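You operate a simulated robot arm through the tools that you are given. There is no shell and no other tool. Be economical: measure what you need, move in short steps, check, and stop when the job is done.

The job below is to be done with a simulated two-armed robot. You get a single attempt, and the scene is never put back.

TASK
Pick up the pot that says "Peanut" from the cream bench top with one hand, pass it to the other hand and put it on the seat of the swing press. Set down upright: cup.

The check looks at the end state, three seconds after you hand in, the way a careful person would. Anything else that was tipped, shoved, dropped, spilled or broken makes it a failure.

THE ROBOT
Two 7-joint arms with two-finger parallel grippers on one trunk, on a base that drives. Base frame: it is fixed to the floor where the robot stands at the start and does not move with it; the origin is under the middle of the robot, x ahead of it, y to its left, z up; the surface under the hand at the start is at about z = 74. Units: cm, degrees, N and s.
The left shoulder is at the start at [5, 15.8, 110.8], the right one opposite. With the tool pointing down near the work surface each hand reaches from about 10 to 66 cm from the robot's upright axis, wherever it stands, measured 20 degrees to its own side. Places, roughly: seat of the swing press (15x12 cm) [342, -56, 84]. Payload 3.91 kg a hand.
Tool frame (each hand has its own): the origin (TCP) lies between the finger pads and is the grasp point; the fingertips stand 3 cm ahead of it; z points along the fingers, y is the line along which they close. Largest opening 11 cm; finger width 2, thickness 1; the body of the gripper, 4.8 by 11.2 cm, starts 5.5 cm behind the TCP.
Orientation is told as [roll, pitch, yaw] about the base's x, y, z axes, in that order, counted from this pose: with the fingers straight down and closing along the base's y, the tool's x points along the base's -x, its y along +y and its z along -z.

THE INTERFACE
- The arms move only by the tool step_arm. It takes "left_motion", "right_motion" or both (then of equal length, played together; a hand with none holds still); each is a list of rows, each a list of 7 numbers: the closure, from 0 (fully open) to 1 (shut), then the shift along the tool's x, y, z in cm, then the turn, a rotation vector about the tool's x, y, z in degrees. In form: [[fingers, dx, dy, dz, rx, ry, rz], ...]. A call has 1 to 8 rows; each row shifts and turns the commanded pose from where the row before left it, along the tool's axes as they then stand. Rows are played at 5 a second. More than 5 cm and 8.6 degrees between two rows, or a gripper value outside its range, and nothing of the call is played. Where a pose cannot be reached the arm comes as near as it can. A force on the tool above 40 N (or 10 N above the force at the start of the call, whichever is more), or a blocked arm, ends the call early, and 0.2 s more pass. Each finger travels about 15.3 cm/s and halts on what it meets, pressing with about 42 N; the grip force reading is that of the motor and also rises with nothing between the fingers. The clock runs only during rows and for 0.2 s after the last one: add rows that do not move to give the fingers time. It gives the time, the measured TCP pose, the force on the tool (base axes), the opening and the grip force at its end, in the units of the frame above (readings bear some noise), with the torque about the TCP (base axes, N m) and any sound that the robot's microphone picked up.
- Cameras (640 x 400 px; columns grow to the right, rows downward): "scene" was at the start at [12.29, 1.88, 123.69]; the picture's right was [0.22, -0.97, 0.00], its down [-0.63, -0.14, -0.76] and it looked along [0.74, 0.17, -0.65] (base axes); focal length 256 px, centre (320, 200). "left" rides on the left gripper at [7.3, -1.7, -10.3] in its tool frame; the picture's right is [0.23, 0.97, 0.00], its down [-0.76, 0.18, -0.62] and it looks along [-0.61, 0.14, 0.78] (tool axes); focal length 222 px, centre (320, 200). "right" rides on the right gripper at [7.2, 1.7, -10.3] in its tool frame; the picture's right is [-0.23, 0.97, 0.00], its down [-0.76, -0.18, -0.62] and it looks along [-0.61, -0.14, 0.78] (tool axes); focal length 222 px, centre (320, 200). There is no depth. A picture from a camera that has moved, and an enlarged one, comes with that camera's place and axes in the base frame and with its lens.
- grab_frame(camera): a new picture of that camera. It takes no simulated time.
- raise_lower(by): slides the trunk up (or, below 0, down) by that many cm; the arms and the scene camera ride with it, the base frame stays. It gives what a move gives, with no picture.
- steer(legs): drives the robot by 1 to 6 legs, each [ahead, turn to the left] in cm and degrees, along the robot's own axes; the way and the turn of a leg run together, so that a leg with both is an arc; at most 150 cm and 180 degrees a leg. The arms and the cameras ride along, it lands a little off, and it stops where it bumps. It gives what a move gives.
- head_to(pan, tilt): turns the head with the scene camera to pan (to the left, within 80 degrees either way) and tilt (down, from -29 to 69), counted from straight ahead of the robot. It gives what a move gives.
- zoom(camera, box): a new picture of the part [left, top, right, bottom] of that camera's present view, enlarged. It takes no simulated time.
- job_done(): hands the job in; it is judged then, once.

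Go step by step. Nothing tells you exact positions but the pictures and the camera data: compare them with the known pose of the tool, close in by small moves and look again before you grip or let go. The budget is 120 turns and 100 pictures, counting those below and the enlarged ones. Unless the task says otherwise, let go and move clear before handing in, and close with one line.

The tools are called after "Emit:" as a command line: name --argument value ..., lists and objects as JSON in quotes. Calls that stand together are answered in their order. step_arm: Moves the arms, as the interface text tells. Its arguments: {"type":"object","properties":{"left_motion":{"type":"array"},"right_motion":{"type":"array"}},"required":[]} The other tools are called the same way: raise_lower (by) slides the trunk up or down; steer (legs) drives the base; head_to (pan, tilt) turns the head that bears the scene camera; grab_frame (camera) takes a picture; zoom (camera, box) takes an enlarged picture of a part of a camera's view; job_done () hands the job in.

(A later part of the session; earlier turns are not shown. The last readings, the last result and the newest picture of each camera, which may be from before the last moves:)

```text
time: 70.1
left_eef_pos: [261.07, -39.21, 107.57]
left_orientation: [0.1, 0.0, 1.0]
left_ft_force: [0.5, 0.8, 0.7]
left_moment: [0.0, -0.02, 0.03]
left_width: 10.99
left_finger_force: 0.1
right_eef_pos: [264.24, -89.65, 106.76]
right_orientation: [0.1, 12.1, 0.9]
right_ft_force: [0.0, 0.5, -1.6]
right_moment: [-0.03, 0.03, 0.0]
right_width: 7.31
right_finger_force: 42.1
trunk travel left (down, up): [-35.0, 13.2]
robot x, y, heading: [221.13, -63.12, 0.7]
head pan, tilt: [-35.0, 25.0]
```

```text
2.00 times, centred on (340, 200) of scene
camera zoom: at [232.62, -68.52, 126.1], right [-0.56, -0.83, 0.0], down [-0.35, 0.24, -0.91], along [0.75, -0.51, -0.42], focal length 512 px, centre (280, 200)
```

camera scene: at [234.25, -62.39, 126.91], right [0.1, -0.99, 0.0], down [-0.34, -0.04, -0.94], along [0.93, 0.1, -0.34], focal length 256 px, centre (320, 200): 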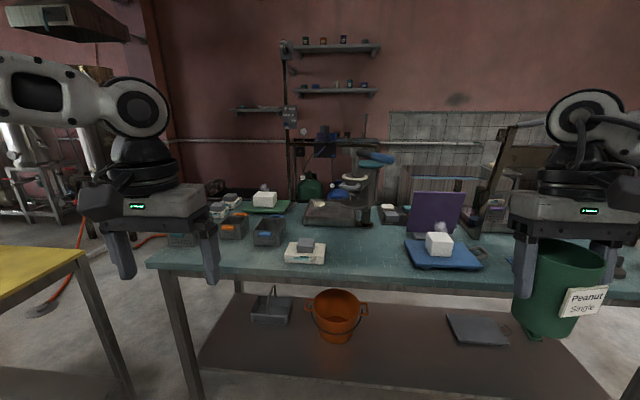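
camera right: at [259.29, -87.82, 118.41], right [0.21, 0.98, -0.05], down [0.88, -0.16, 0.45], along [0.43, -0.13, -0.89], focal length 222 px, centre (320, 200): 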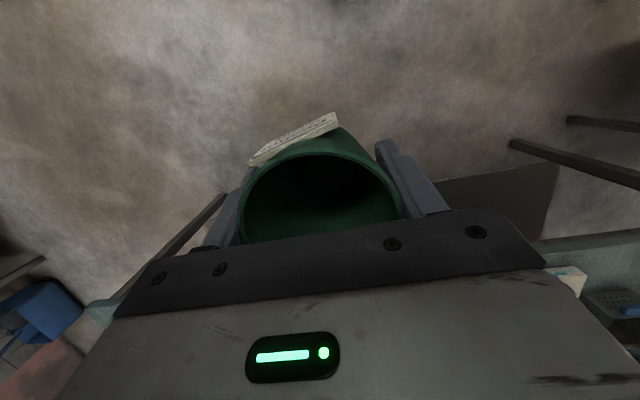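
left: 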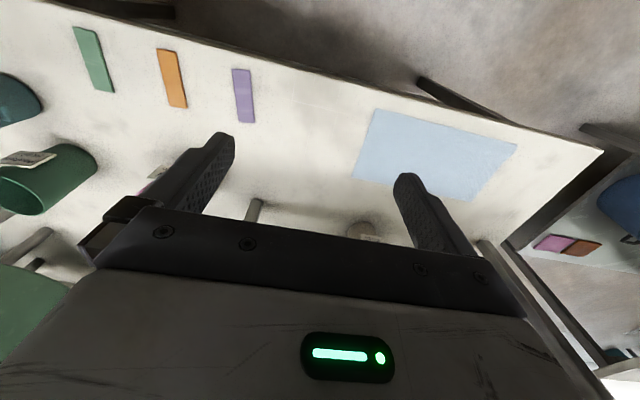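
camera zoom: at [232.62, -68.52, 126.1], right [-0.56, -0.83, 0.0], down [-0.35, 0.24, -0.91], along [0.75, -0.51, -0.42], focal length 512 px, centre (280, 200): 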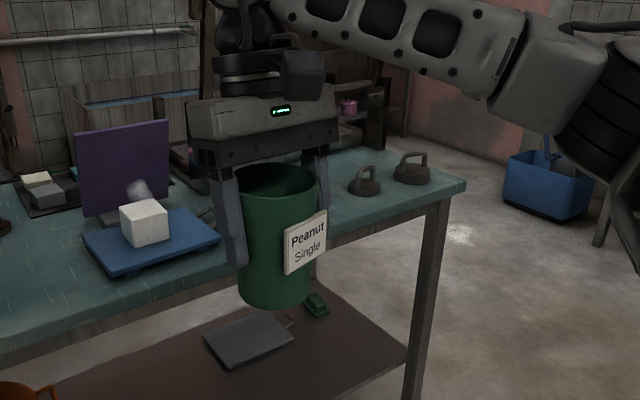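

The cup hangs upright in the right hand. I pitch the left hand to point forward and slightly down (30° below level) for taking the cup low on its sides, and bring the right hand back toward the middle.

Emit:
step_arm --left_motion '[[0, 0, 0, 0, 0, -8.5, 0], [0, 0, 0, 0, 0, -8.5, 0], [0, 0, 0, 0, 0, -8.5, 0], [0, 0, 0, 0, 0, -8.5, 0], [0, 0, 0, 0, 0, -8.5, 0], [0, 0, 0, 0, 0, -8.5, 0], [0, 0, 0, 0, 0, -8.5, 0], [0, 0, 0, 0, 0, 0, 0]]'

Emit:
step_arm --right_motion '[[0.6, -3.91, 0, -0.83, 0, 0, 0], [0.6, -3.91, 0, -0.83, 0, 0, 0], [0.6, 0, 4, 0, 0, 0, 0], [0.6, 0, 4, 0, 0, 0, 0], [0.6, 0, 4, 0, 0, 0, 0], [0.6, 0, 4, 0, 0, 0, 0], [0.6, 0, 4, 0, 0, 0, 0], [0.6, 0, 0, 0, 0, 0, 0]]'

Emit:
head_to --pan 10 --tilt 35

Emit:
grab_frame --camera "scene"

Emit:
grab_frame --camera "left"

```text
time: 71.9
left_eef_pos: [262.63, -39.17, 108.3]
left_orientation: [-0.1, -59.6, 1.1]
left_ft_force: [0.0, 0.0, 0.3]
left_moment: [0.02, -0.02, 0.03]
left_width: 10.99
left_finger_force: 0.0
left hand out of reach, approached as far as the arm can: row 7
right_eef_pos: [264.23, -89.64, 106.84]
right_orientation: [0.1, 11.9, 1.0]
right_ft_force: [0.5, -0.4, -1.5]
right_moment: [0.01, 0.01, 0.06]
right_width: 7.26
right_finger_force: 41.9
trunk travel left (down, up): [-35.0, 13.2]
robot x, y, heading: [221.09, -63.22, 1.1]
head pan, tilt: [-35.0, 25.0]
```

```text
time: 73.7
left_eef_pos: [262.73, -39.17, 108.34]
left_orientation: [0.2, -59.5, 0.9]
left_ft_force: [-1.0, 0.2, -0.2]
left_moment: [0.0, 0.0, 0.04]
left_width: 10.97
left_finger_force: 0.1
right_eef_pos: [271.74, -69.74, 106.99]
right_orientation: [0.0, 12.1, 1.0]
right_ft_force: [-0.4, -0.5, -0.7]
right_moment: [-0.01, 0.02, 0.03]
right_width: 7.23
right_finger_force: 41.8
trunk travel left (down, up): [-35.0, 13.2]
robot x, y, heading: [220.91, -63.47, 0.7]
head pan, tilt: [-35.0, 25.0]
```

```text
time: 74.8
left_eef_pos: [262.68, -39.03, 108.31]
left_orientation: [0.0, -59.5, 1.0]
left_ft_force: [0.0, -0.1, 0.7]
left_moment: [-0.03, 0.01, -0.01]
left_width: 10.99
left_finger_force: 0.1
right_eef_pos: [271.79, -69.86, 107.04]
right_orientation: [-0.1, 11.9, 0.9]
right_ft_force: [-0.2, 0.7, -1.2]
right_moment: [0.02, 0.03, 0.02]
right_width: 7.25
right_finger_force: 42.1
trunk travel left (down, up): [-35.0, 13.2]
robot x, y, heading: [220.95, -63.21, 1.0]
head pan, tilt: [10.0, 35.0]
```

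```text
66 pictures are left
camera scene: at [233.64, -61.7, 124.53], right [0.19, -0.98, 0.0], down [-0.56, -0.11, -0.82], along [0.8, 0.15, -0.57], focal length 256 px, centre (320, 200)
```

scene: 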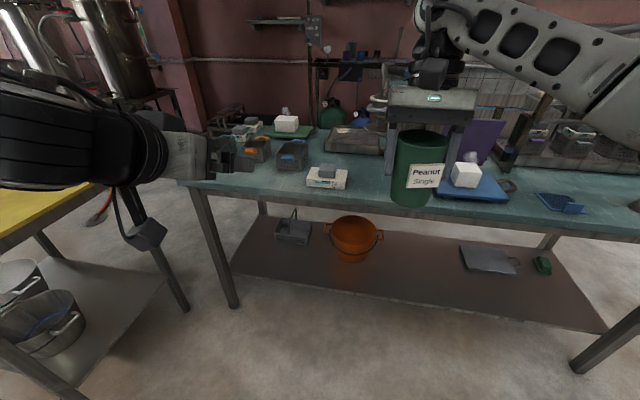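

```text
65 pictures are left
camera left: at [250.17, -41.05, 107.19], right [-0.13, 0.97, -0.2], down [-0.15, 0.17, 0.97], along [0.98, 0.16, 0.13], focal length 222 px, centre (320, 200)
```

left: 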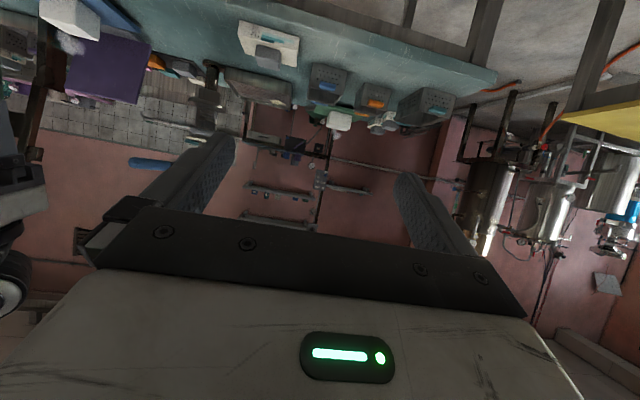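

I bring the cup a bit left, then slide the left hand across at a standoff in front of it.

Emit:
step_arm --right_motion '[[0.6, 0, 3.2, 0, 0, 0, 0], [0.6, 0, 3.2, 0, 0, 0, 0], [0.6, 0, 3.1, 0, 0, 0, 0], [0.6, 0, 0, 0, 0, 0, 0], [0.6, 0, 0, 0, 0, 0, 0], [0.6, 0, 0, 0, 0, 0, 0]]' --left_motion '[[0, 0, -4, 0, 0, 0, 0], [0, 0, -4, 0, 0, 0, 0], [0, 0, -4, 0, 0, 0, 0], [0, 0, -4, 0, 0, 0, 0], [0, 0, -4, 0, 0, 0, 0], [0, 0, 0, 0, 0, 0, 0]]'

Emit:
grab_frame --camera "scene"

Emit:
grab_frame --camera "left"

```text
time: 76.2
left_eef_pos: [263.06, -54.33, 108.36]
left_orientation: [-0.1, -59.5, 1.0]
left_ft_force: [-0.1, 0.7, 0.3]
left_moment: [0.02, 0.01, 0.01]
left_width: 10.98
left_finger_force: 0.0
left hand out of reach, approached as far as the arm can: row 4, 5
right_eef_pos: [271.64, -60.08, 106.79]
right_orientation: [0.0, 12.0, 0.9]
right_ft_force: [0.7, -1.5, 0.2]
right_moment: [0.02, -0.01, 0.0]
right_width: 7.28
right_finger_force: 41.6
trunk travel left (down, up): [-35.0, 13.2]
robot x, y, heading: [220.62, -63.64, 1.0]
head pan, tilt: [10.0, 35.0]
```

```text
64 pictures are left
camera scene: at [233.66, -61.68, 124.52], right [0.19, -0.98, 0.0], down [-0.56, -0.11, -0.82], along [0.8, 0.15, -0.57], focal length 256 px, centre (320, 200)
```

scene: 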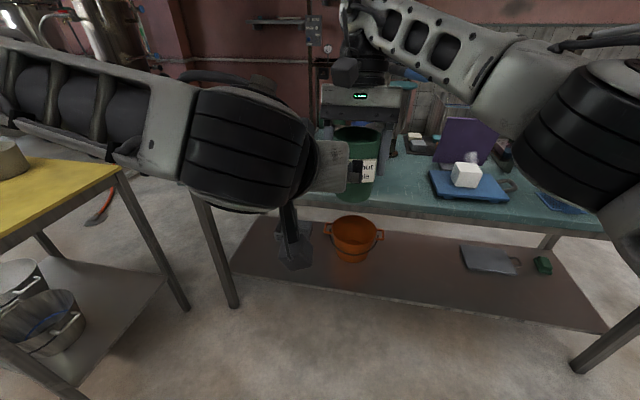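

```text
63 pictures are left
camera left: at [250.54, -56.32, 107.3], right [-0.13, 0.97, -0.2], down [-0.15, 0.18, 0.97], along [0.98, 0.16, 0.13], focal length 222 px, centre (320, 200)
```

left: 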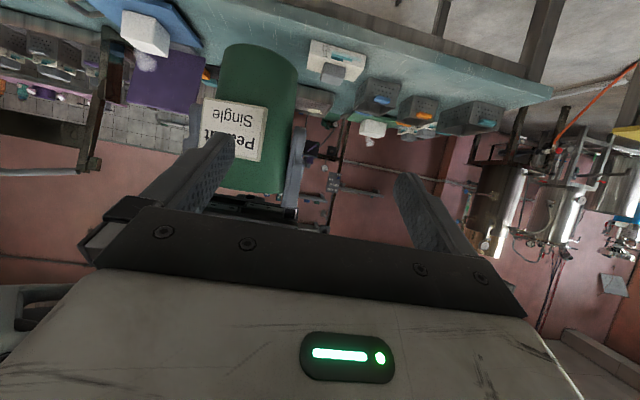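

The left arm is near its limit when crossing, so I bring the cup further left (y≈-55.6) and line the left hand up with it, with a straight-ahead advance to come.

Emit:
step_arm --right_motion '[[0.6, 0, 2.3, 0, 0, 0, 0], [0.6, 0, 2.3, 0, 0, 0, 0], [0.6, 0, 0, 0, 0, 0, 0]]'

Emit:
step_arm --left_motion '[[0, 0, 0, 0, 0, 0, 0], [0, 0, -1, 0, 0, 0, 0], [0, 0, 0, 0, 0, 0, 0]]'

Emit:
grab_frame --camera "left"

```text
time: 77.0
left_eef_pos: [263.05, -54.44, 108.37]
left_orientation: [0.0, -59.5, 1.0]
left_ft_force: [-0.5, -0.3, -0.7]
left_moment: [-0.01, -0.03, -0.02]
left_width: 11.04
left_finger_force: 0.1
right_eef_pos: [270.85, -56.23, 106.62]
right_orientation: [0.1, 12.0, 0.9]
right_ft_force: [0.2, -0.1, -0.7]
right_moment: [-0.02, 0.0, 0.02]
right_width: 7.24
right_finger_force: 41.6
right hand out of reach, approached as far as the arm can: row 2
trunk travel left (down, up): [-35.0, 13.2]
robot x, y, heading: [220.81, -62.78, 0.8]
head pan, tilt: [10.0, 35.0]
```

```text
time: 77.8
left_eef_pos: [262.96, -54.46, 108.42]
left_orientation: [0.0, -59.4, 1.0]
left_ft_force: [1.0, -1.4, -0.2]
left_moment: [-0.02, 0.01, 0.02]
left_width: 11.04
left_finger_force: 0.0
left hand out of reach, approached as far as the arm can: row 2
right_eef_pos: [270.85, -56.19, 106.76]
right_orientation: [0.0, 12.0, 0.9]
right_ft_force: [0.3, 0.1, -0.7]
right_moment: [0.0, -0.02, 0.02]
right_width: 7.25
right_finger_force: 41.3
trunk travel left (down, up): [-35.0, 13.2]
robot x, y, heading: [220.81, -63.28, 0.7]
head pan, tilt: [10.0, 35.0]
```

```text
62 pictures are left
camera left: at [250.52, -56.32, 107.3], right [-0.13, 0.97, -0.2], down [-0.15, 0.18, 0.97], along [0.98, 0.16, 0.13], focal length 222 px, centre (320, 200)
```

left: 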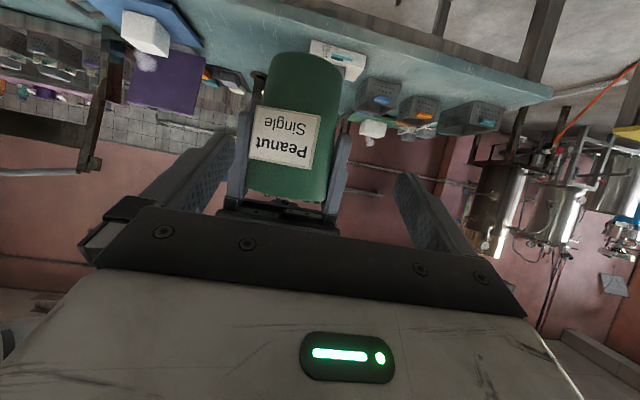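

I zoom in to see where the right fingertips end on the cup.

Emit:
zoom --camera "left" --box '[190, 30, 430, 230]'

```text
2.00 times, centred on (310, 130) of left
camera zoom: at [250.52, -56.32, 107.3], right [-0.13, 0.97, -0.2], down [-0.15, 0.18, 0.97], along [0.98, 0.16, 0.13], focal length 444 px, centre (340, 340)
```

zoom: 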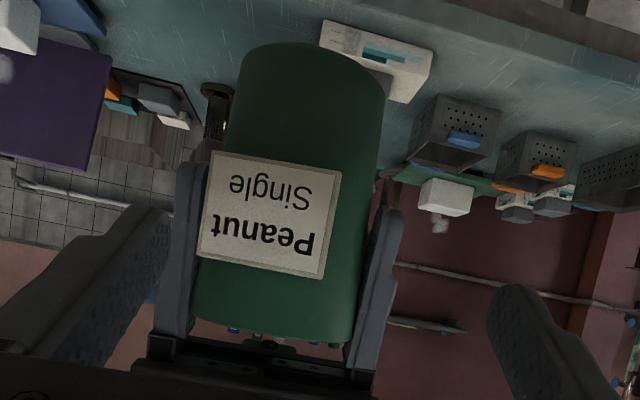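

The right fingertips end ~5 cm above the cup bottom (z≈99), leaving room below. I lower the left hand 2 cm and shift to the cup's centreline, then check.

Emit:
step_arm --left_motion '[[0, 1.72, 0, 1.01, 0, 0, 0], [0, 0, -1.7, 1.5, 0, 0, 0], [0, 0, 0, 0, 0, 0, 0]]'

Emit:
grab_frame --camera "left"

```text
time: 78.6
left_eef_pos: [264.61, -54.08, 105.82]
left_orientation: [-0.1, -59.5, 0.9]
left_ft_force: [0.3, 0.1, 0.9]
left_moment: [-0.03, -0.01, -0.01]
left_width: 11.01
left_finger_force: 0.1
left hand out of reach, approached as far as the arm can: row 2
right_eef_pos: [270.83, -56.26, 106.72]
right_orientation: [-0.1, 12.0, 0.9]
right_ft_force: [0.0, -0.3, -1.8]
right_moment: [0.0, -0.01, 0.01]
right_width: 7.24
right_finger_force: 42.2
trunk travel left (down, up): [-35.0, 13.2]
robot x, y, heading: [220.86, -63.72, 0.8]
head pan, tilt: [10.0, 35.0]
```

```text
60 pictures are left
camera left: at [251.97, -56.05, 104.72], right [-0.13, 0.97, -0.2], down [-0.15, 0.18, 0.97], along [0.98, 0.16, 0.13], focal length 222 px, centre (320, 200)
```

left: 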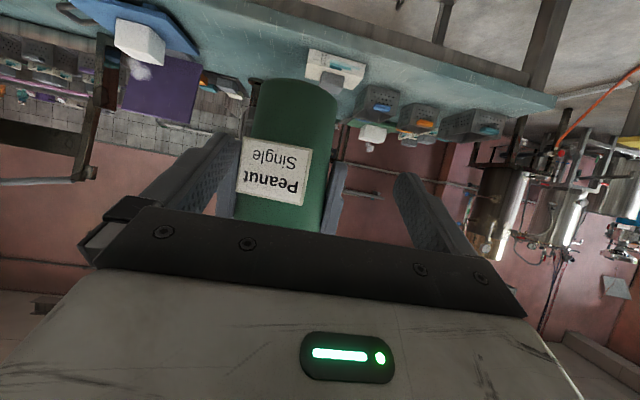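

The left arm can't get further right with this heading, so I back it off and yaw both hands 20° to the right, which suits the left arm better.

Emit:
step_arm --left_motion '[[0, 0, 0, -4, 0, 0, 0], [0, 0, 0, 0, 5.75, 0, 3.4], [0, 0, 0, 0, 5.75, 0, 3.4], [0, 0, 0, 0, 5.75, 0, 3.4], [0, 0, 0, 0, 0, 0, 0]]' --right_motion '[[0.6, 0, 0, 0, 0, 0, 0], [0.6, 0, 0, 0, -1.39, 0, 6.52], [0.6, 0, 0, 0, -1.39, 0, 6.52], [0.6, 0, 0, 0, -1.39, 0, 6.52], [0.6, 0, 0, 0, 0, 0, 0]]'

Emit:
grab_frame --camera "left"

```text
time: 79.8
left_eef_pos: [261.08, -54.13, 107.93]
left_orientation: [0.0, -59.5, -19.3]
left_ft_force: [-0.2, 0.6, 1.2]
left_moment: [0.03, 0.0, -0.01]
left_width: 11.01
left_finger_force: 0.2
right_eef_pos: [270.79, -56.31, 106.75]
right_orientation: [0.0, 12.0, -19.2]
right_ft_force: [0.6, 0.1, -0.7]
right_moment: [0.04, -0.03, 0.03]
right_width: 7.24
right_finger_force: 41.6
trunk travel left (down, up): [-35.0, 13.2]
robot x, y, heading: [220.87, -63.94, 0.8]
head pan, tilt: [10.0, 35.0]
```

```text
59 pictures are left
camera left: at [248.62, -51.64, 106.85], right [0.21, 0.96, -0.19], down [-0.08, 0.22, 0.97], along [0.97, -0.19, 0.13], focal length 222 px, centre (320, 200)
```

left: 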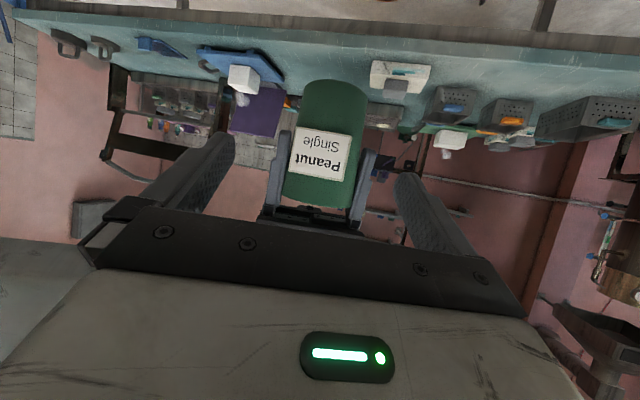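

Now the left hand is nearly aligned: needs 1.1 cm sideways and 11.6 cm ahead along its fingers. I go part-way and check.

Emit:
step_arm --left_motion '[[0, 0.25, 1.13, 2, 0, 0, 0], [0, 0, 0, 3, 0, 0, 0], [0, 0, 0, 0, 0, 0, 0]]'

Emit:
grab_frame --camera "left"

Emit:
grab_frame --camera "scene"

```text
time: 80.6
left_eef_pos: [265.52, -54.45, 105.08]
left_orientation: [0.1, -59.6, -19.3]
left_ft_force: [0.6, -0.7, -0.5]
left_moment: [0.02, 0.01, -0.01]
left_width: 11.02
left_finger_force: 0.0
right_eef_pos: [270.91, -56.24, 106.72]
right_orientation: [0.0, 12.0, -19.1]
right_ft_force: [0.8, -0.2, 0.1]
right_moment: [0.0, 0.04, 0.01]
right_width: 7.24
right_finger_force: 42.1
trunk travel left (down, up): [-35.0, 13.2]
robot x, y, heading: [221.01, -63.36, 0.8]
head pan, tilt: [10.0, 35.0]
```

```text
58 pictures are left
camera left: at [252.97, -51.96, 103.95], right [0.21, 0.96, -0.19], down [-0.09, 0.22, 0.97], along [0.97, -0.19, 0.13], focal length 222 px, centre (320, 200)
```

left: 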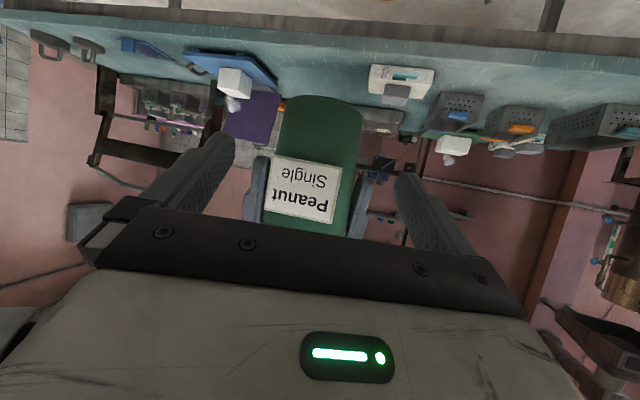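

```text
57 pictures are left
camera scene: at [233.63, -61.68, 124.53], right [0.19, -0.98, 0.0], down [-0.56, -0.11, -0.82], along [0.8, 0.15, -0.57], focal length 256 px, centre (320, 200)
```

scene: 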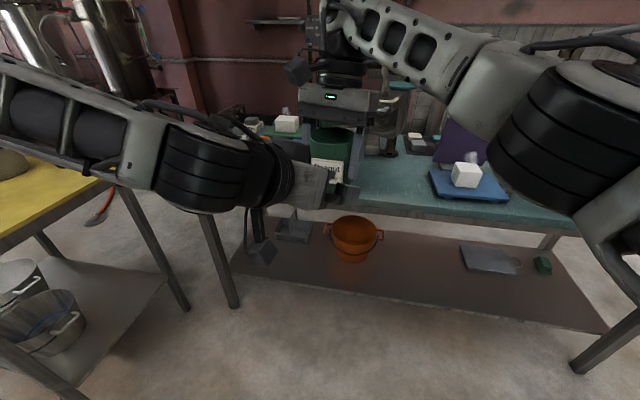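

Alignment looks good. I advance the remaining 6.7 cm, slightly lower.

Emit:
step_arm --left_motion '[[0, 0.24, 0, 2.2, 0, 0, 0], [0, 0, 0, 2.3, 0, 0, 0], [0, 0, 0, 2.2, 0, 0, 0], [0, 0, 0, 0, 0, 0, 0]]'

Emit:
grab_frame --camera "left"

Emit:
zoom --camera "scene" --box '[240, 60, 440, 260]'

```text
time: 81.6
left_eef_pos: [270.57, -56.33, 101.62]
left_orientation: [0.1, -59.5, -19.2]
left_ft_force: [-0.1, -0.4, -0.1]
left_moment: [0.02, 0.0, -0.02]
left_width: 11.0
left_finger_force: 0.0
right_eef_pos: [270.77, -56.19, 106.79]
right_orientation: [0.1, 12.0, -19.1]
right_ft_force: [0.5, 0.5, -0.4]
right_moment: [0.02, 0.0, 0.02]
right_width: 7.2
right_finger_force: 42.3
trunk travel left (down, up): [-35.0, 13.2]
robot x, y, heading: [220.7, -63.39, 0.7]
head pan, tilt: [10.0, 35.0]
```

```text
56 pictures are left
camera left: at [258.17, -53.8, 100.43], right [0.21, 0.96, -0.19], down [-0.08, 0.22, 0.97], along [0.97, -0.19, 0.13], focal length 222 px, centre (320, 200)
```

left: 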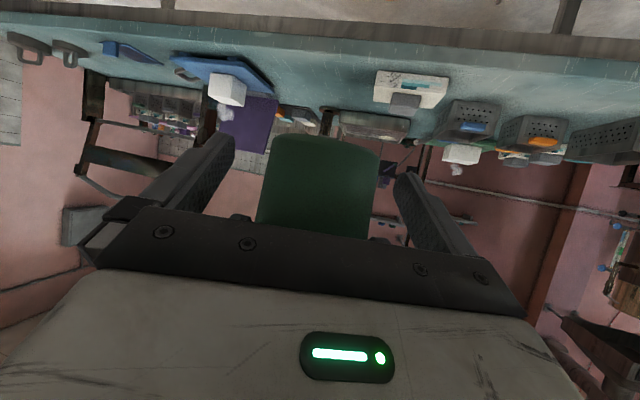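

```text
2.00 times, centred on (340, 160) of scene
camera zoom: at [233.63, -61.69, 124.53], right [0.19, -0.98, 0.0], down [-0.56, -0.11, -0.82], along [0.8, 0.15, -0.57], focal length 512 px, centre (280, 280)
```

zoom: 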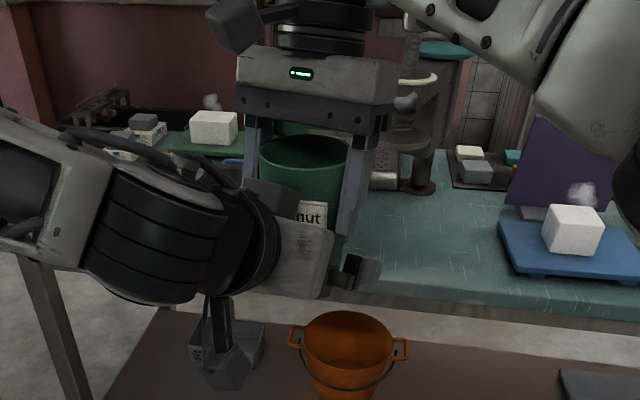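

The left fingers straddle the lower cup; the right fingertips show just above. I close the left hand gradually.

Emit:
step_arm --left_motion '[[0.15, 0, 0, 0, 0, 0, 0], [0.3, 0, 0, 0, 0, 0, 0], [0.35, 0, 0, 0, 0, 0, 0], [0.35, 0, 0, 0, 0, 0, 0]]'

Emit:
grab_frame --camera "left"

```text
time: 82.6
left_eef_pos: [270.51, -56.23, 101.64]
left_orientation: [0.2, -59.5, -19.2]
left_ft_force: [0.1, 0.3, 0.1]
left_moment: [-0.04, -0.04, -0.01]
left_width: 7.16
left_finger_force: 0.1
right_eef_pos: [270.93, -56.32, 106.74]
right_orientation: [0.0, 12.1, -19.1]
right_ft_force: [0.7, 0.7, -0.5]
right_moment: [-0.03, 0.01, -0.02]
right_width: 7.2
right_finger_force: 41.8
trunk travel left (down, up): [-35.0, 13.2]
robot x, y, heading: [221.21, -63.31, 1.0]
head pan, tilt: [10.0, 35.0]
```

```text
54 pictures are left
camera left: at [258.16, -53.79, 100.45], right [0.21, 0.96, -0.19], down [-0.08, 0.22, 0.97], along [0.97, -0.19, 0.13], focal length 222 px, centre (320, 200)
```

left: 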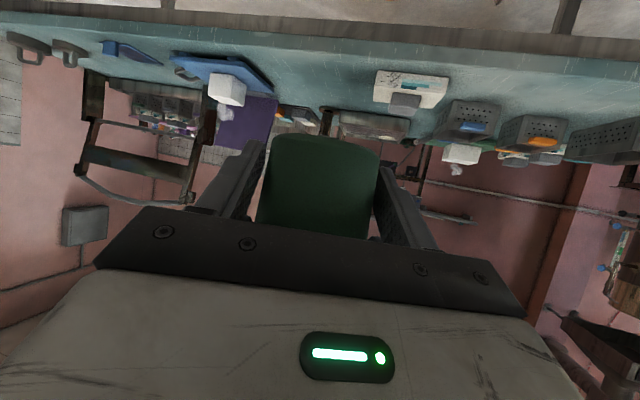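

Both pads are nearly touching; I close to grip.

Emit:
step_arm --left_motion '[[0.4, 0, 0, 0, 0, 0, 0], [0.48, 0, 0, 0, 0, 0, 0], [0.65, 0, 0, 0, 0, 0, 0], [0.65, 0, 0, 0, 0, 0, 0]]'

Emit:
grab_frame --camera "left"

```text
time: 83.6
left_eef_pos: [270.56, -56.16, 101.61]
left_orientation: [0.1, -59.6, -18.9]
left_ft_force: [2.5, 3.9, 0.9]
left_moment: [-0.28, 0.12, -0.05]
left_width: 6.39
left_finger_force: 42.2
right_eef_pos: [270.93, -56.23, 106.84]
right_orientation: [0.1, 12.0, -19.0]
right_ft_force: [-2.5, -4.8, 0.1]
right_moment: [0.06, -0.02, 0.02]
right_width: 7.21
right_finger_force: 41.9
trunk travel left (down, up): [-35.0, 13.2]
robot x, y, heading: [221.29, -63.05, 1.0]
head pan, tilt: [10.0, 35.0]
```

```text
53 pictures are left
camera left: at [258.19, -53.77, 100.44], right [0.21, 0.96, -0.2], down [-0.09, 0.22, 0.97], along [0.97, -0.19, 0.13], focal length 222 px, centre (320, 200)
```

left: 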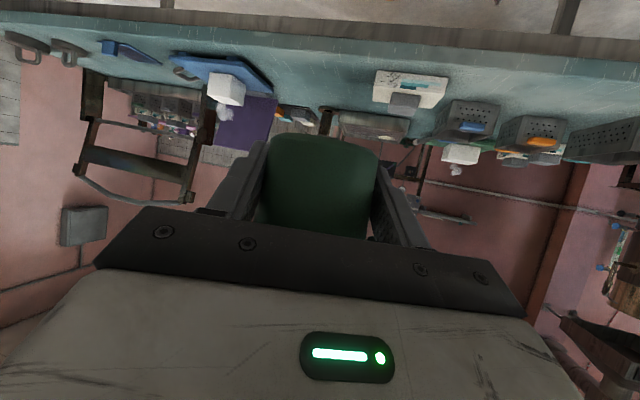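

The left hand holds the cup (6.4 cm, 42 N). I open the right hand and draw it straight up.

Emit:
step_arm --right_motion '[[0.33, 0, 0, 0, 0, 0, 0], [0.2, 0, 0, 0, 0, 0, 0], [0.1, 0, 0, 0, 0, 0, 0], [0.1, 0, 0, 0, 0, 0, 0]]'

Emit:
grab_frame --camera "right"

```text
time: 84.6
left_eef_pos: [270.54, -56.19, 101.49]
left_orientation: [0.1, -59.5, -19.2]
left_ft_force: [-0.1, 0.1, 0.9]
left_moment: [-0.03, -0.01, 0.0]
left_width: 6.39
left_finger_force: 42.0
right_eef_pos: [270.92, -56.16, 106.73]
right_orientation: [0.0, 11.9, -19.1]
right_ft_force: [0.7, -0.9, -0.2]
right_moment: [-0.01, 0.0, -0.02]
right_width: 9.89
right_finger_force: 0.0
trunk travel left (down, up): [-35.0, 13.2]
robot x, y, heading: [220.88, -63.7, 1.1]
head pan, tilt: [10.0, 35.0]
```

```text
52 pictures are left
camera right: at [266.8, -52.88, 118.37], right [0.53, 0.85, -0.05], down [0.77, -0.45, 0.45], along [0.36, -0.27, -0.89], focal length 222 px, centre (320, 200)
```

right: 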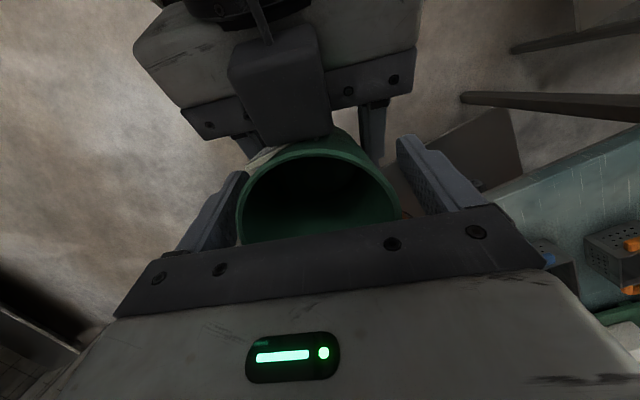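

The right fingers are free. I open fully, lift the right hand vertically and then move it off to the right.

Emit:
step_arm --right_motion '[[0, 0, -0.4, 0, 0, 0, 0], [0, 0.3, 0, -1.5, 0, 0, 0], [0, 0.5, 0, -2.4, 0, 0, 0], [0, 0.6, 0, -3, 0, 0, 0], [0, 0.6, 0, -3, 0, 0, 0], [0, 0, -4, 0, 0, 0, 0], [0, 0, -4, 0, 0, 0, 0], [0, 0, -4, 0, 0, 0, 0]]'

Emit:
grab_frame --camera "scene"

```text
time: 86.4
left_eef_pos: [270.54, -56.36, 101.61]
left_orientation: [0.2, -59.6, -19.3]
left_ft_force: [-0.8, 0.1, -0.2]
left_moment: [-0.01, 0.04, 0.02]
left_width: 6.36
left_finger_force: 42.5
right_eef_pos: [264.48, -68.7, 115.97]
right_orientation: [0.1, 12.0, -19.2]
right_ft_force: [0.1, 0.6, -0.4]
right_moment: [0.0, 0.0, 0.0]
right_width: 11.01
right_finger_force: 0.0
right hand out of reach, approached as far as the arm can: row 4, 5
trunk travel left (down, up): [-35.0, 13.2]
robot x, y, heading: [221.19, -63.1, 0.9]
head pan, tilt: [10.0, 35.0]
```

```text
51 pictures are left
camera scene: at [233.64, -61.75, 124.53], right [0.19, -0.98, 0.0], down [-0.56, -0.11, -0.82], along [0.8, 0.15, -0.57], focal length 256 px, centre (320, 200)
```

scene: 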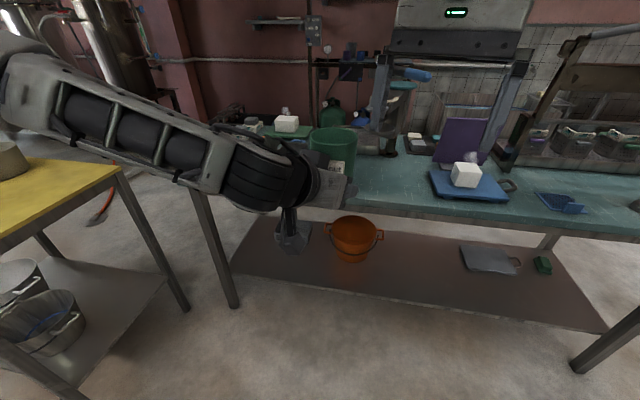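

The cup is now held by the left hand alone. I park the right hand back and to the side, then drive toward the bench.

Emit:
step_arm --right_motion '[[0, 3, -3.5, 0, 0, 0, 0], [0, 3, -3.5, 0, 0, 0, 0], [0, 3, -3.5, 0, 0, 0, 0], [0, 3, -3.5, 0, 0, 0, 0], [0, 0, -4, 0, 0, 0, 0], [0, 0, 0, 0, 0, 0, 0]]'

Emit:
steer --legs '[[36, -1]]'

Emit:
head_to --pan 0 --tilt 69

Emit:
grab_frame --camera "scene"

Emit:
head_to --pan -3 --tilt 28

Emit:
grab_frame --camera "scene"

```text
time: 87.8
left_eef_pos: [270.6, -56.28, 101.6]
left_orientation: [0.1, -59.6, -19.2]
left_ft_force: [-0.1, -0.1, -0.3]
left_moment: [0.0, 0.0, -0.02]
left_width: 6.35
left_finger_force: 41.8
right_eef_pos: [247.65, -81.56, 118.47]
right_orientation: [0.0, 12.0, -19.1]
right_ft_force: [-0.3, 0.2, -0.2]
right_moment: [0.0, -0.02, -0.01]
right_width: 11.01
right_finger_force: 0.0
trunk travel left (down, up): [-35.0, 13.2]
robot x, y, heading: [220.91, -63.28, 0.9]
head pan, tilt: [10.0, 35.0]
```

```text
time: 90.1
left_eef_pos: [307.15, -57.2, 101.61]
left_orientation: [0.2, -59.5, -20.3]
left_ft_force: [0.1, -0.3, -0.2]
left_moment: [-0.01, 0.02, -0.02]
left_width: 6.35
left_finger_force: 41.7
right_eef_pos: [283.85, -81.84, 118.42]
right_orientation: [0.0, 12.0, -20.2]
right_ft_force: [0.1, -0.2, -0.8]
right_moment: [0.01, -0.02, 0.03]
right_width: 11.0
right_finger_force: 0.0
trunk travel left (down, up): [-35.0, 13.2]
robot x, y, heading: [257.29, -63.61, -0.2]
head pan, tilt: [10.0, 35.0]
```

```text
time: 91.1
left_eef_pos: [307.2, -57.05, 101.58]
left_orientation: [0.1, -59.4, -20.3]
left_ft_force: [-0.2, 0.7, 0.6]
left_moment: [0.02, -0.02, 0.03]
left_width: 6.36
left_finger_force: 42.3
right_eef_pos: [283.82, -81.82, 118.48]
right_orientation: [0.0, 12.0, -20.3]
right_ft_force: [-0.1, -0.4, -0.1]
right_moment: [0.04, 0.02, 0.0]
right_width: 11.0
right_finger_force: 0.1
trunk travel left (down, up): [-35.0, 13.2]
robot x, y, heading: [257.04, -63.31, -0.0]
head pan, tilt: [0.0, 68.8]
```

```text
50 pictures are left
camera scene: at [267.07, -63.24, 120.16], right [0.0, -1.0, 0.0], down [-0.93, 0.0, -0.36], along [0.36, 0.0, -0.93], focal length 256 px, centre (320, 200)
```

scene: 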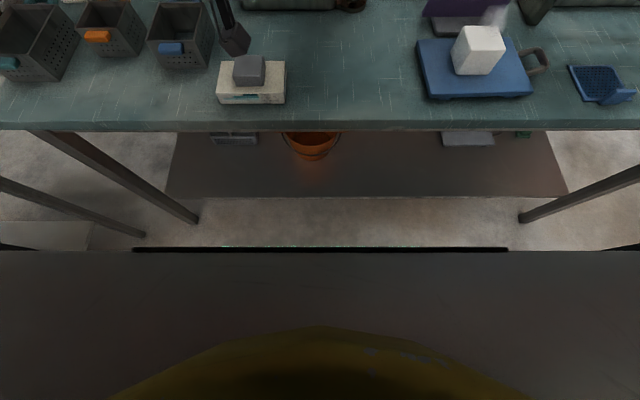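

```text
time: 92.2
left_eef_pos: [307.09, -57.15, 101.54]
left_orientation: [0.1, -59.5, -20.3]
left_ft_force: [0.2, -0.5, 0.2]
left_moment: [-0.01, 0.02, 0.0]
left_width: 6.34
left_finger_force: 41.4
right_eef_pos: [283.82, -81.78, 118.56]
right_orientation: [0.1, 12.1, -20.3]
right_ft_force: [0.7, 0.2, -0.7]
right_moment: [0.02, 0.01, 0.03]
right_width: 11.03
right_finger_force: 0.0
trunk travel left (down, up): [-35.0, 13.2]
robot x, y, heading: [257.43, -63.73, -0.1]
head pan, tilt: [-3.0, 28.0]
```

```text
49 pictures are left
camera scene: at [270.58, -63.74, 125.61], right [-0.06, -1.0, 0.0], down [-0.47, 0.03, -0.88], along [0.88, -0.05, -0.47], focal length 256 px, centre (320, 200)
```

scene: 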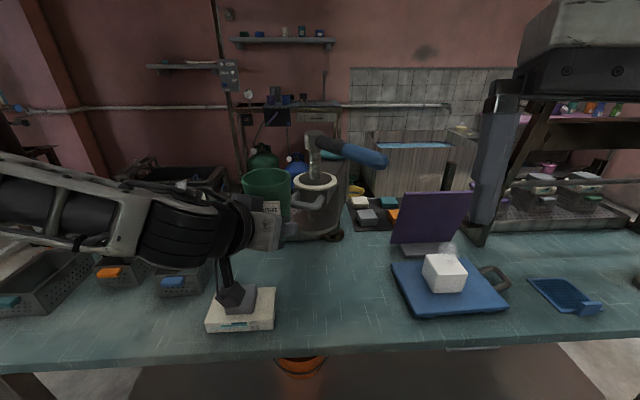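

Bench edge is at x≈300; I can go another 10 cm safely. Then I inspect the tray and ram.

Emit:
steer --legs '[[10, 0]]'

Emit:
step_arm --left_motion '[[0.65, 0, 4, 0, 0, 0, 0], [0.65, 0, 4, 0, 0, 0, 0], [0.65, 0, 0, 0, 0, 0, 0]]'

Emit:
zoom --camera "scene" --box '[180, 120, 420, 280]'

Emit:
grab_frame --camera "left"

```text
time: 93.4
left_eef_pos: [315.73, -56.95, 100.85]
left_orientation: [0.3, -58.4, -20.8]
left_ft_force: [1.5, 2.6, -2.0]
left_moment: [-0.02, -0.01, 0.01]
left_width: 6.3
left_finger_force: 41.9
right_eef_pos: [292.85, -81.8, 118.52]
right_orientation: [0.0, 12.0, -20.1]
right_ft_force: [0.0, -0.4, -0.6]
right_moment: [0.0, -0.02, 0.02]
right_width: 11.0
right_finger_force: 0.0
trunk travel left (down, up): [-35.0, 13.2]
robot x, y, heading: [266.73, -63.47, 0.2]
head pan, tilt: [-3.0, 28.0]
stopped in leg 1: the force on the tool passed its limit at 45 N (the readings are from after the stop); the commanded pose is now the measured one
```

```text
time: 94.2
left_eef_pos: [318.73, -49.43, 100.9]
left_orientation: [0.3, -58.4, -21.0]
left_ft_force: [0.5, -0.2, -0.1]
left_moment: [-0.02, 0.0, -0.02]
left_width: 6.33
left_finger_force: 42.3
right_eef_pos: [292.87, -81.88, 118.42]
right_orientation: [0.0, 12.0, -20.0]
right_ft_force: [-1.1, -0.4, -0.2]
right_moment: [-0.03, -0.01, -0.01]
right_width: 11.0
right_finger_force: 0.1
trunk travel left (down, up): [-35.0, 13.2]
robot x, y, heading: [266.23, -63.35, -0.3]
head pan, tilt: [-3.0, 28.0]
```

```text
2.50 times, centred on (300, 200) of scene
camera zoom: at [279.59, -63.73, 125.62], right [-0.05, -1.0, 0.0], down [-0.47, 0.03, -0.88], along [0.88, -0.05, -0.47], focal length 640 px, centre (370, 200)
```

zoom: 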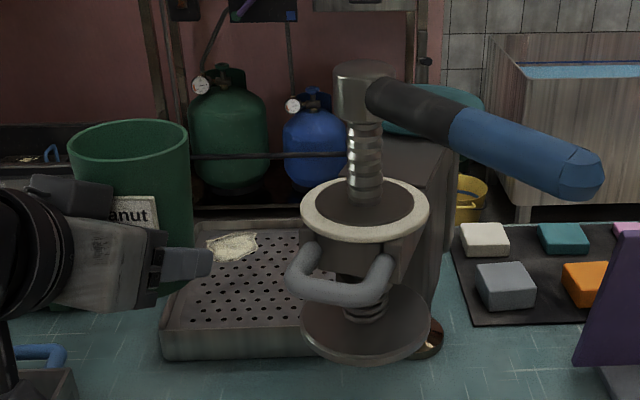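

```text
47 pictures are left
camera left: at [306.25, -46.62, 100.07], right [0.23, 0.95, -0.19], down [-0.06, 0.21, 0.98], along [0.97, -0.22, 0.11], focal length 222 px, centre (320, 200)
```

left: 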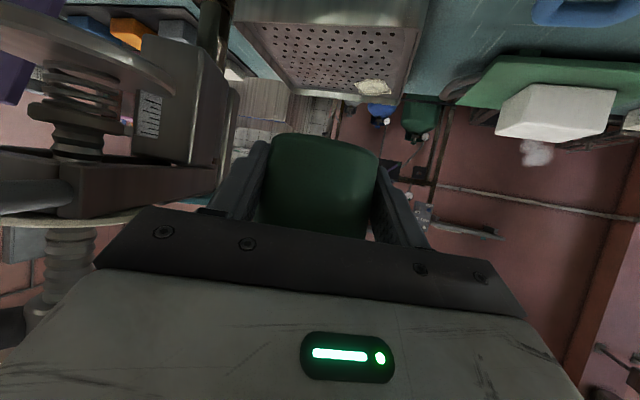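

The left hand brushed the press ram (the ram hangs at about (316,-65) in front of the tray), but comparing views the ram has not moved and the cup is unchanged in the grip. I keep to the left of it: move ahead along y≈-50 to over the tray at the present height.

Emit:
step_arm --left_motion '[[0.65, 0, 0, 0, 0, -1.1, 0], [0.65, -1.87, 1.2, 3.17, 0, 0, 0], [0.65, -1.87, 1.2, 3.17, 0, 0, 0], [0.65, -1.87, 1.2, 3.17, 0, 0, 0], [0.65, 0, 0, 0, 0, 0, 0]]'

Emit:
grab_frame --camera "scene"

Emit:
grab_frame --camera "left"

```text
time: 95.4
left_eef_pos: [330.21, -49.9, 100.94]
left_orientation: [0.3, -59.5, -21.0]
left_ft_force: [0.1, 0.4, 0.0]
left_moment: [0.01, -0.01, 0.0]
left_width: 6.36
left_finger_force: 42.3
right_eef_pos: [292.77, -81.91, 118.51]
right_orientation: [0.1, 12.0, -20.2]
right_ft_force: [1.0, 0.1, 1.1]
right_moment: [0.0, 0.0, 0.01]
right_width: 11.0
right_finger_force: 0.0
trunk travel left (down, up): [-35.0, 13.2]
robot x, y, heading: [266.28, -63.0, -0.1]
head pan, tilt: [-3.0, 28.0]
```

```text
46 pictures are left
camera scene: at [279.57, -63.73, 125.63], right [-0.05, -1.0, 0.0], down [-0.47, 0.03, -0.88], along [0.88, -0.05, -0.47], focal length 256 px, centre (320, 200)
```

scene: 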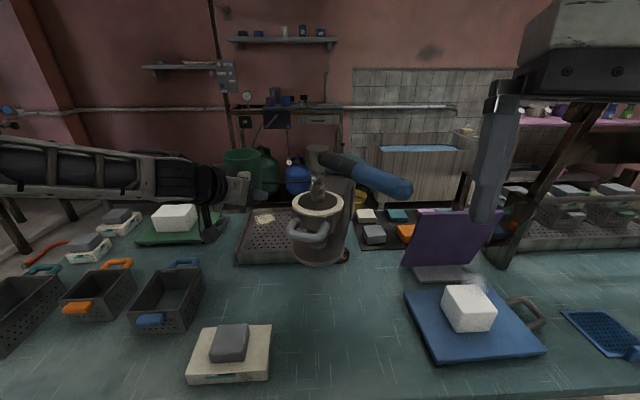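

```text
45 pictures are left
camera left: at [317.9, -47.12, 99.8], right [0.24, 0.95, -0.19], down [-0.08, 0.22, 0.97], along [0.97, -0.22, 0.13], focal length 222 px, centre (320, 200)
```

left: 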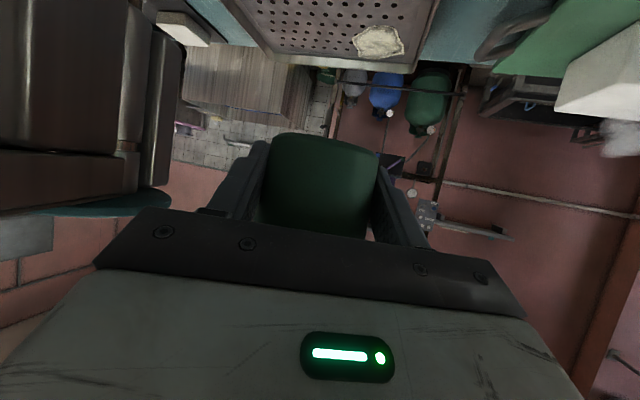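

Clear so far. I zoom in on the press to measure the tray and the ram arm.

Emit:
zoom --camera "scene" --box '[200, 130, 380, 280]'

```text
2.67 times, centred on (290, 205) of scene
camera zoom: at [279.57, -63.73, 125.63], right [-0.05, -1.0, 0.0], down [-0.47, 0.03, -0.88], along [0.88, -0.05, -0.47], focal length 683 px, centre (400, 187)
```

zoom: 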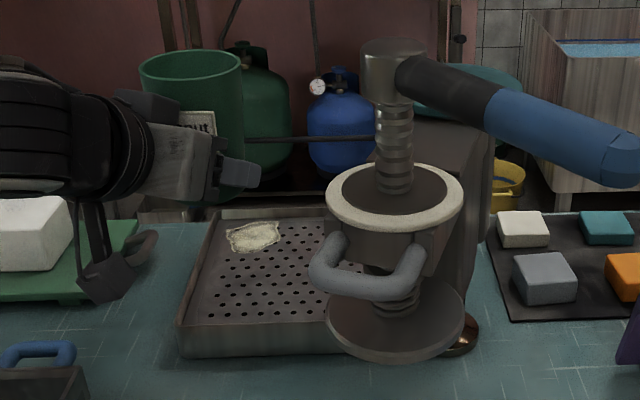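

The target spot is (338.5, -56.5), clear of powder and ram. I move there at the present height.

Emit:
step_arm --left_motion '[[0.65, -1.71, -1.07, 2.9, 0, 0, 0], [0.65, -1.71, -1.07, 2.9, 0, 0, 0], [0.65, -1.71, -1.07, 2.9, 0, 0, 0], [0.65, 0, 0, 0, 0, 0, 0]]'

Emit:
zoom --camera "scene" --box '[200, 130, 380, 280]'

Emit:
grab_frame --camera "left"

```text
time: 96.4
left_eef_pos: [331.75, -50.61, 103.28]
left_orientation: [0.4, -59.6, -21.0]
left_ft_force: [0.6, 0.4, -0.2]
left_moment: [0.02, 0.04, -0.01]
left_width: 6.33
left_finger_force: 41.9
left hand out of reach, approached as far as the arm can: row 1, 2, 3
right_eef_pos: [292.95, -81.83, 118.43]
right_orientation: [0.0, 12.0, -20.1]
right_ft_force: [-0.4, 0.7, 0.8]
right_moment: [0.04, -0.01, 0.02]
right_width: 11.0
right_finger_force: 0.0
trunk travel left (down, up): [-35.0, 13.2]
robot x, y, heading: [266.58, -63.35, -0.1]
head pan, tilt: [-3.0, 28.0]
```

```text
2.67 times, centred on (290, 205) of scene
camera zoom: at [279.59, -63.71, 125.62], right [-0.05, -1.0, 0.0], down [-0.47, 0.03, -0.88], along [0.88, -0.05, -0.47], focal length 683 px, centre (400, 187)
```

zoom: 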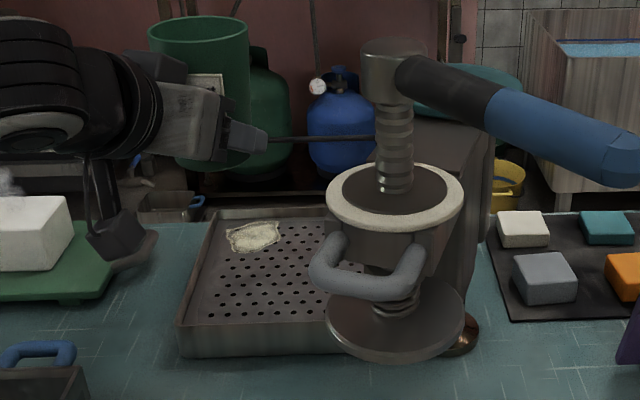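

```text
42 pictures are left
camera left: at [319.35, -47.71, 102.14], right [0.24, 0.95, -0.19], down [-0.08, 0.22, 0.97], along [0.97, -0.21, 0.13], focal length 222 px, centre (320, 200)
```

left: 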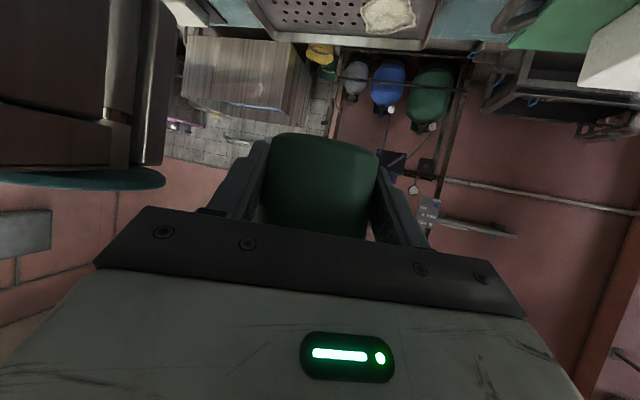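

The arm is at full stretch about 7 cm short. The floor under the bench front gives room for a few centimetres, so I pull the hand back slightly, then edge the robot 7 cm ahead with a 6° right turn (brings the left shoulder closer).

Emit:
step_arm --left_motion '[[0.65, 2.03, 1.5, -3.45, 0, 0, 0], [0.65, 0, 0, 0, 0, 0, 0], [0.65, 0, 0, 0, 0, 0, 0]]'

Emit:
steer --legs '[[4, 0], [3, -6]]'

Emit:
zoom --camera "scene" --box '[180, 110, 420, 290]'

```text
time: 97.2
left_eef_pos: [328.36, -47.8, 103.27]
left_orientation: [0.3, -59.5, -21.0]
left_ft_force: [0.5, -0.6, -0.3]
left_moment: [0.01, -0.01, 0.0]
left_width: 6.33
left_finger_force: 42.4
right_eef_pos: [292.79, -81.83, 118.47]
right_orientation: [-0.1, 12.0, -20.1]
right_ft_force: [0.5, -0.5, -0.9]
right_moment: [-0.02, -0.02, 0.02]
right_width: 11.0
right_finger_force: 0.1
trunk travel left (down, up): [-35.0, 13.2]
robot x, y, heading: [266.13, -63.11, 0.1]
head pan, tilt: [-3.0, 28.0]
```

```text
time: 98.6
left_eef_pos: [336.66, -54.56, 103.23]
left_orientation: [0.3, -59.5, -27.0]
left_ft_force: [-0.1, 0.4, -0.8]
left_moment: [0.01, 0.03, 0.03]
left_width: 6.33
left_finger_force: 41.9
right_eef_pos: [297.71, -84.58, 118.49]
right_orientation: [0.1, 12.0, -26.1]
right_ft_force: [-0.5, -0.3, -0.7]
right_moment: [0.0, 0.0, 0.01]
right_width: 11.0
right_finger_force: 0.1
trunk travel left (down, up): [-35.0, 13.2]
robot x, y, heading: [273.57, -63.25, -6.3]
head pan, tilt: [-3.0, 28.0]
```

```text
2.22 times, centred on (300, 200) of scene
camera zoom: at [286.45, -65.3, 125.61], right [-0.16, -0.99, 0.0], down [-0.46, 0.07, -0.88], along [0.87, -0.14, -0.47], focal length 569 px, centre (364, 200)
```

zoom: 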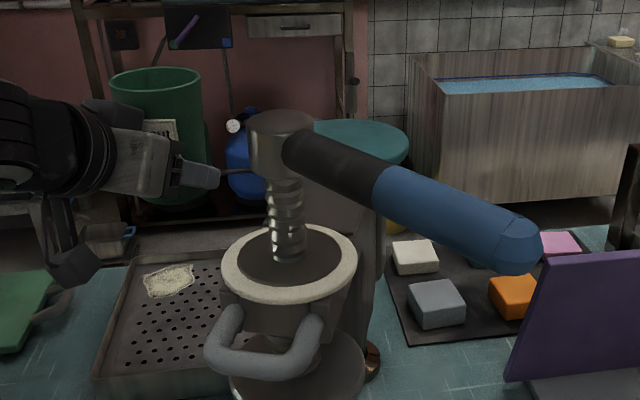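

The robot fits; the hand is now over the tray at (336.7,-54.6). The right hand is near the press lever tip (301,-73,115), so I move it away first, then lower the trunk 9 cm.

Emit:
step_arm --right_motion '[[0, 3, -3.5, 0, 0, 0, 0], [0, 3, -3.5, 0, 0, 0, 0], [0, 2, -3, 0, 0, 0, 0], [0, 0, 0, 0, 0, 0, 0]]'

Emit:
raise_lower --by -9

Emit:
grab_frame --camera "scene"

Emit:
grab_frame --camera "left"

```text
time: 99.6
left_eef_pos: [336.62, -54.41, 103.32]
left_orientation: [0.3, -59.6, -27.1]
left_ft_force: [-0.5, -0.5, -0.7]
left_moment: [0.02, 0.02, 0.0]
left_width: 6.32
left_finger_force: 42.0
right_eef_pos: [286.68, -89.3, 119.65]
right_orientation: [0.1, 12.0, -26.0]
right_ft_force: [0.5, -1.0, 0.0]
right_moment: [0.0, 0.01, 0.03]
right_width: 10.99
right_finger_force: 0.0
right hand out of reach, approached as far as the arm can: row 3
trunk travel left (down, up): [-35.0, 13.2]
robot x, y, heading: [273.16, -63.47, -6.1]
head pan, tilt: [-3.0, 28.0]
```

```text
time: 100.8
left_eef_pos: [336.62, -54.58, 94.21]
left_orientation: [0.3, -59.6, -27.0]
left_ft_force: [-0.5, -0.7, -1.0]
left_moment: [0.02, 0.02, 0.01]
left_width: 6.33
left_finger_force: 41.9
right_eef_pos: [286.6, -89.28, 110.72]
right_orientation: [0.1, 11.9, -26.0]
right_ft_force: [-0.8, 0.8, -0.7]
right_moment: [0.01, -0.02, 0.01]
right_width: 11.02
right_finger_force: 0.1
trunk travel left (down, up): [-26.0, 22.2]
robot x, y, heading: [273.19, -63.28, -6.1]
head pan, tilt: [-3.0, 28.0]
```

```text
40 pictures are left
camera scene: at [286.41, -65.25, 116.63], right [-0.16, -0.99, 0.0], down [-0.46, 0.07, -0.88], along [0.87, -0.14, -0.47], focal length 256 px, centre (320, 200)
```

scene: 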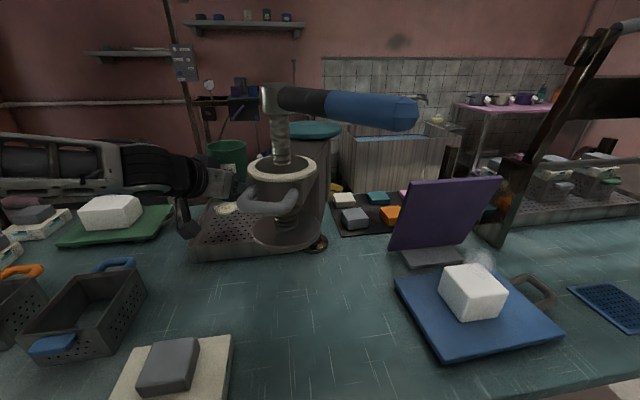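

```text
39 pictures are left
camera left: at [324.62, -50.37, 93.17], right [0.34, 0.92, -0.19], down [-0.06, 0.22, 0.97], along [0.94, -0.32, 0.13], focal length 222 px, centre (320, 200)
```

left: 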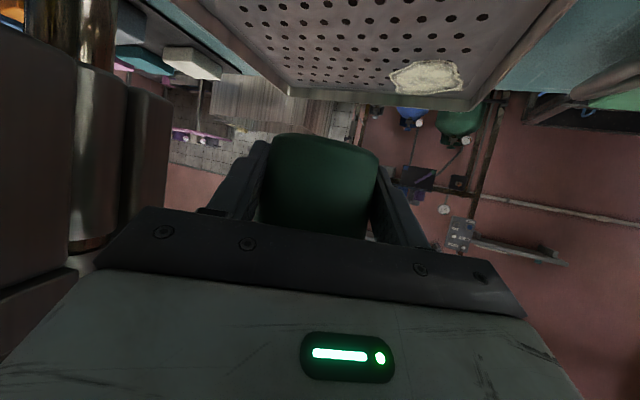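

Measured: tray spans x 329–351, y -66…-46; powder near (345.7,-50.3). I shift the cup to (339,-57.5) at this height.

Emit:
step_arm --left_motion '[[0.65, -0.88, -0.75, 1.49, 0, 0, 0], [0.65, -0.88, -0.75, 1.49, 0, 0, 0], [0.65, 0, 0, 0, 0, 0, 0]]'

Emit:
grab_frame --camera "left"

```text
time: 101.6
left_eef_pos: [339.0, -57.45, 94.31]
left_orientation: [0.2, -59.6, -26.9]
left_ft_force: [-0.3, -0.6, -0.1]
left_moment: [-0.01, -0.02, -0.05]
left_width: 6.34
left_finger_force: 42.1
right_eef_pos: [286.71, -89.17, 110.72]
right_orientation: [0.2, 12.0, -26.1]
right_ft_force: [0.0, -0.2, -0.5]
right_moment: [0.02, 0.02, 0.0]
right_width: 10.99
right_finger_force: 0.1
trunk travel left (down, up): [-26.0, 22.2]
robot x, y, heading: [273.44, -63.3, -6.2]
head pan, tilt: [-3.0, 28.0]
```

```text
38 pictures are left
camera left: at [327.0, -53.26, 93.18], right [0.34, 0.92, -0.19], down [-0.06, 0.22, 0.97], along [0.94, -0.32, 0.13], focal length 222 px, centre (320, 200)
```

left: 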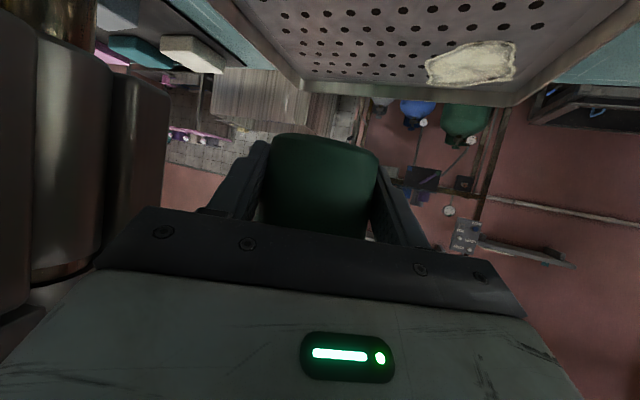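

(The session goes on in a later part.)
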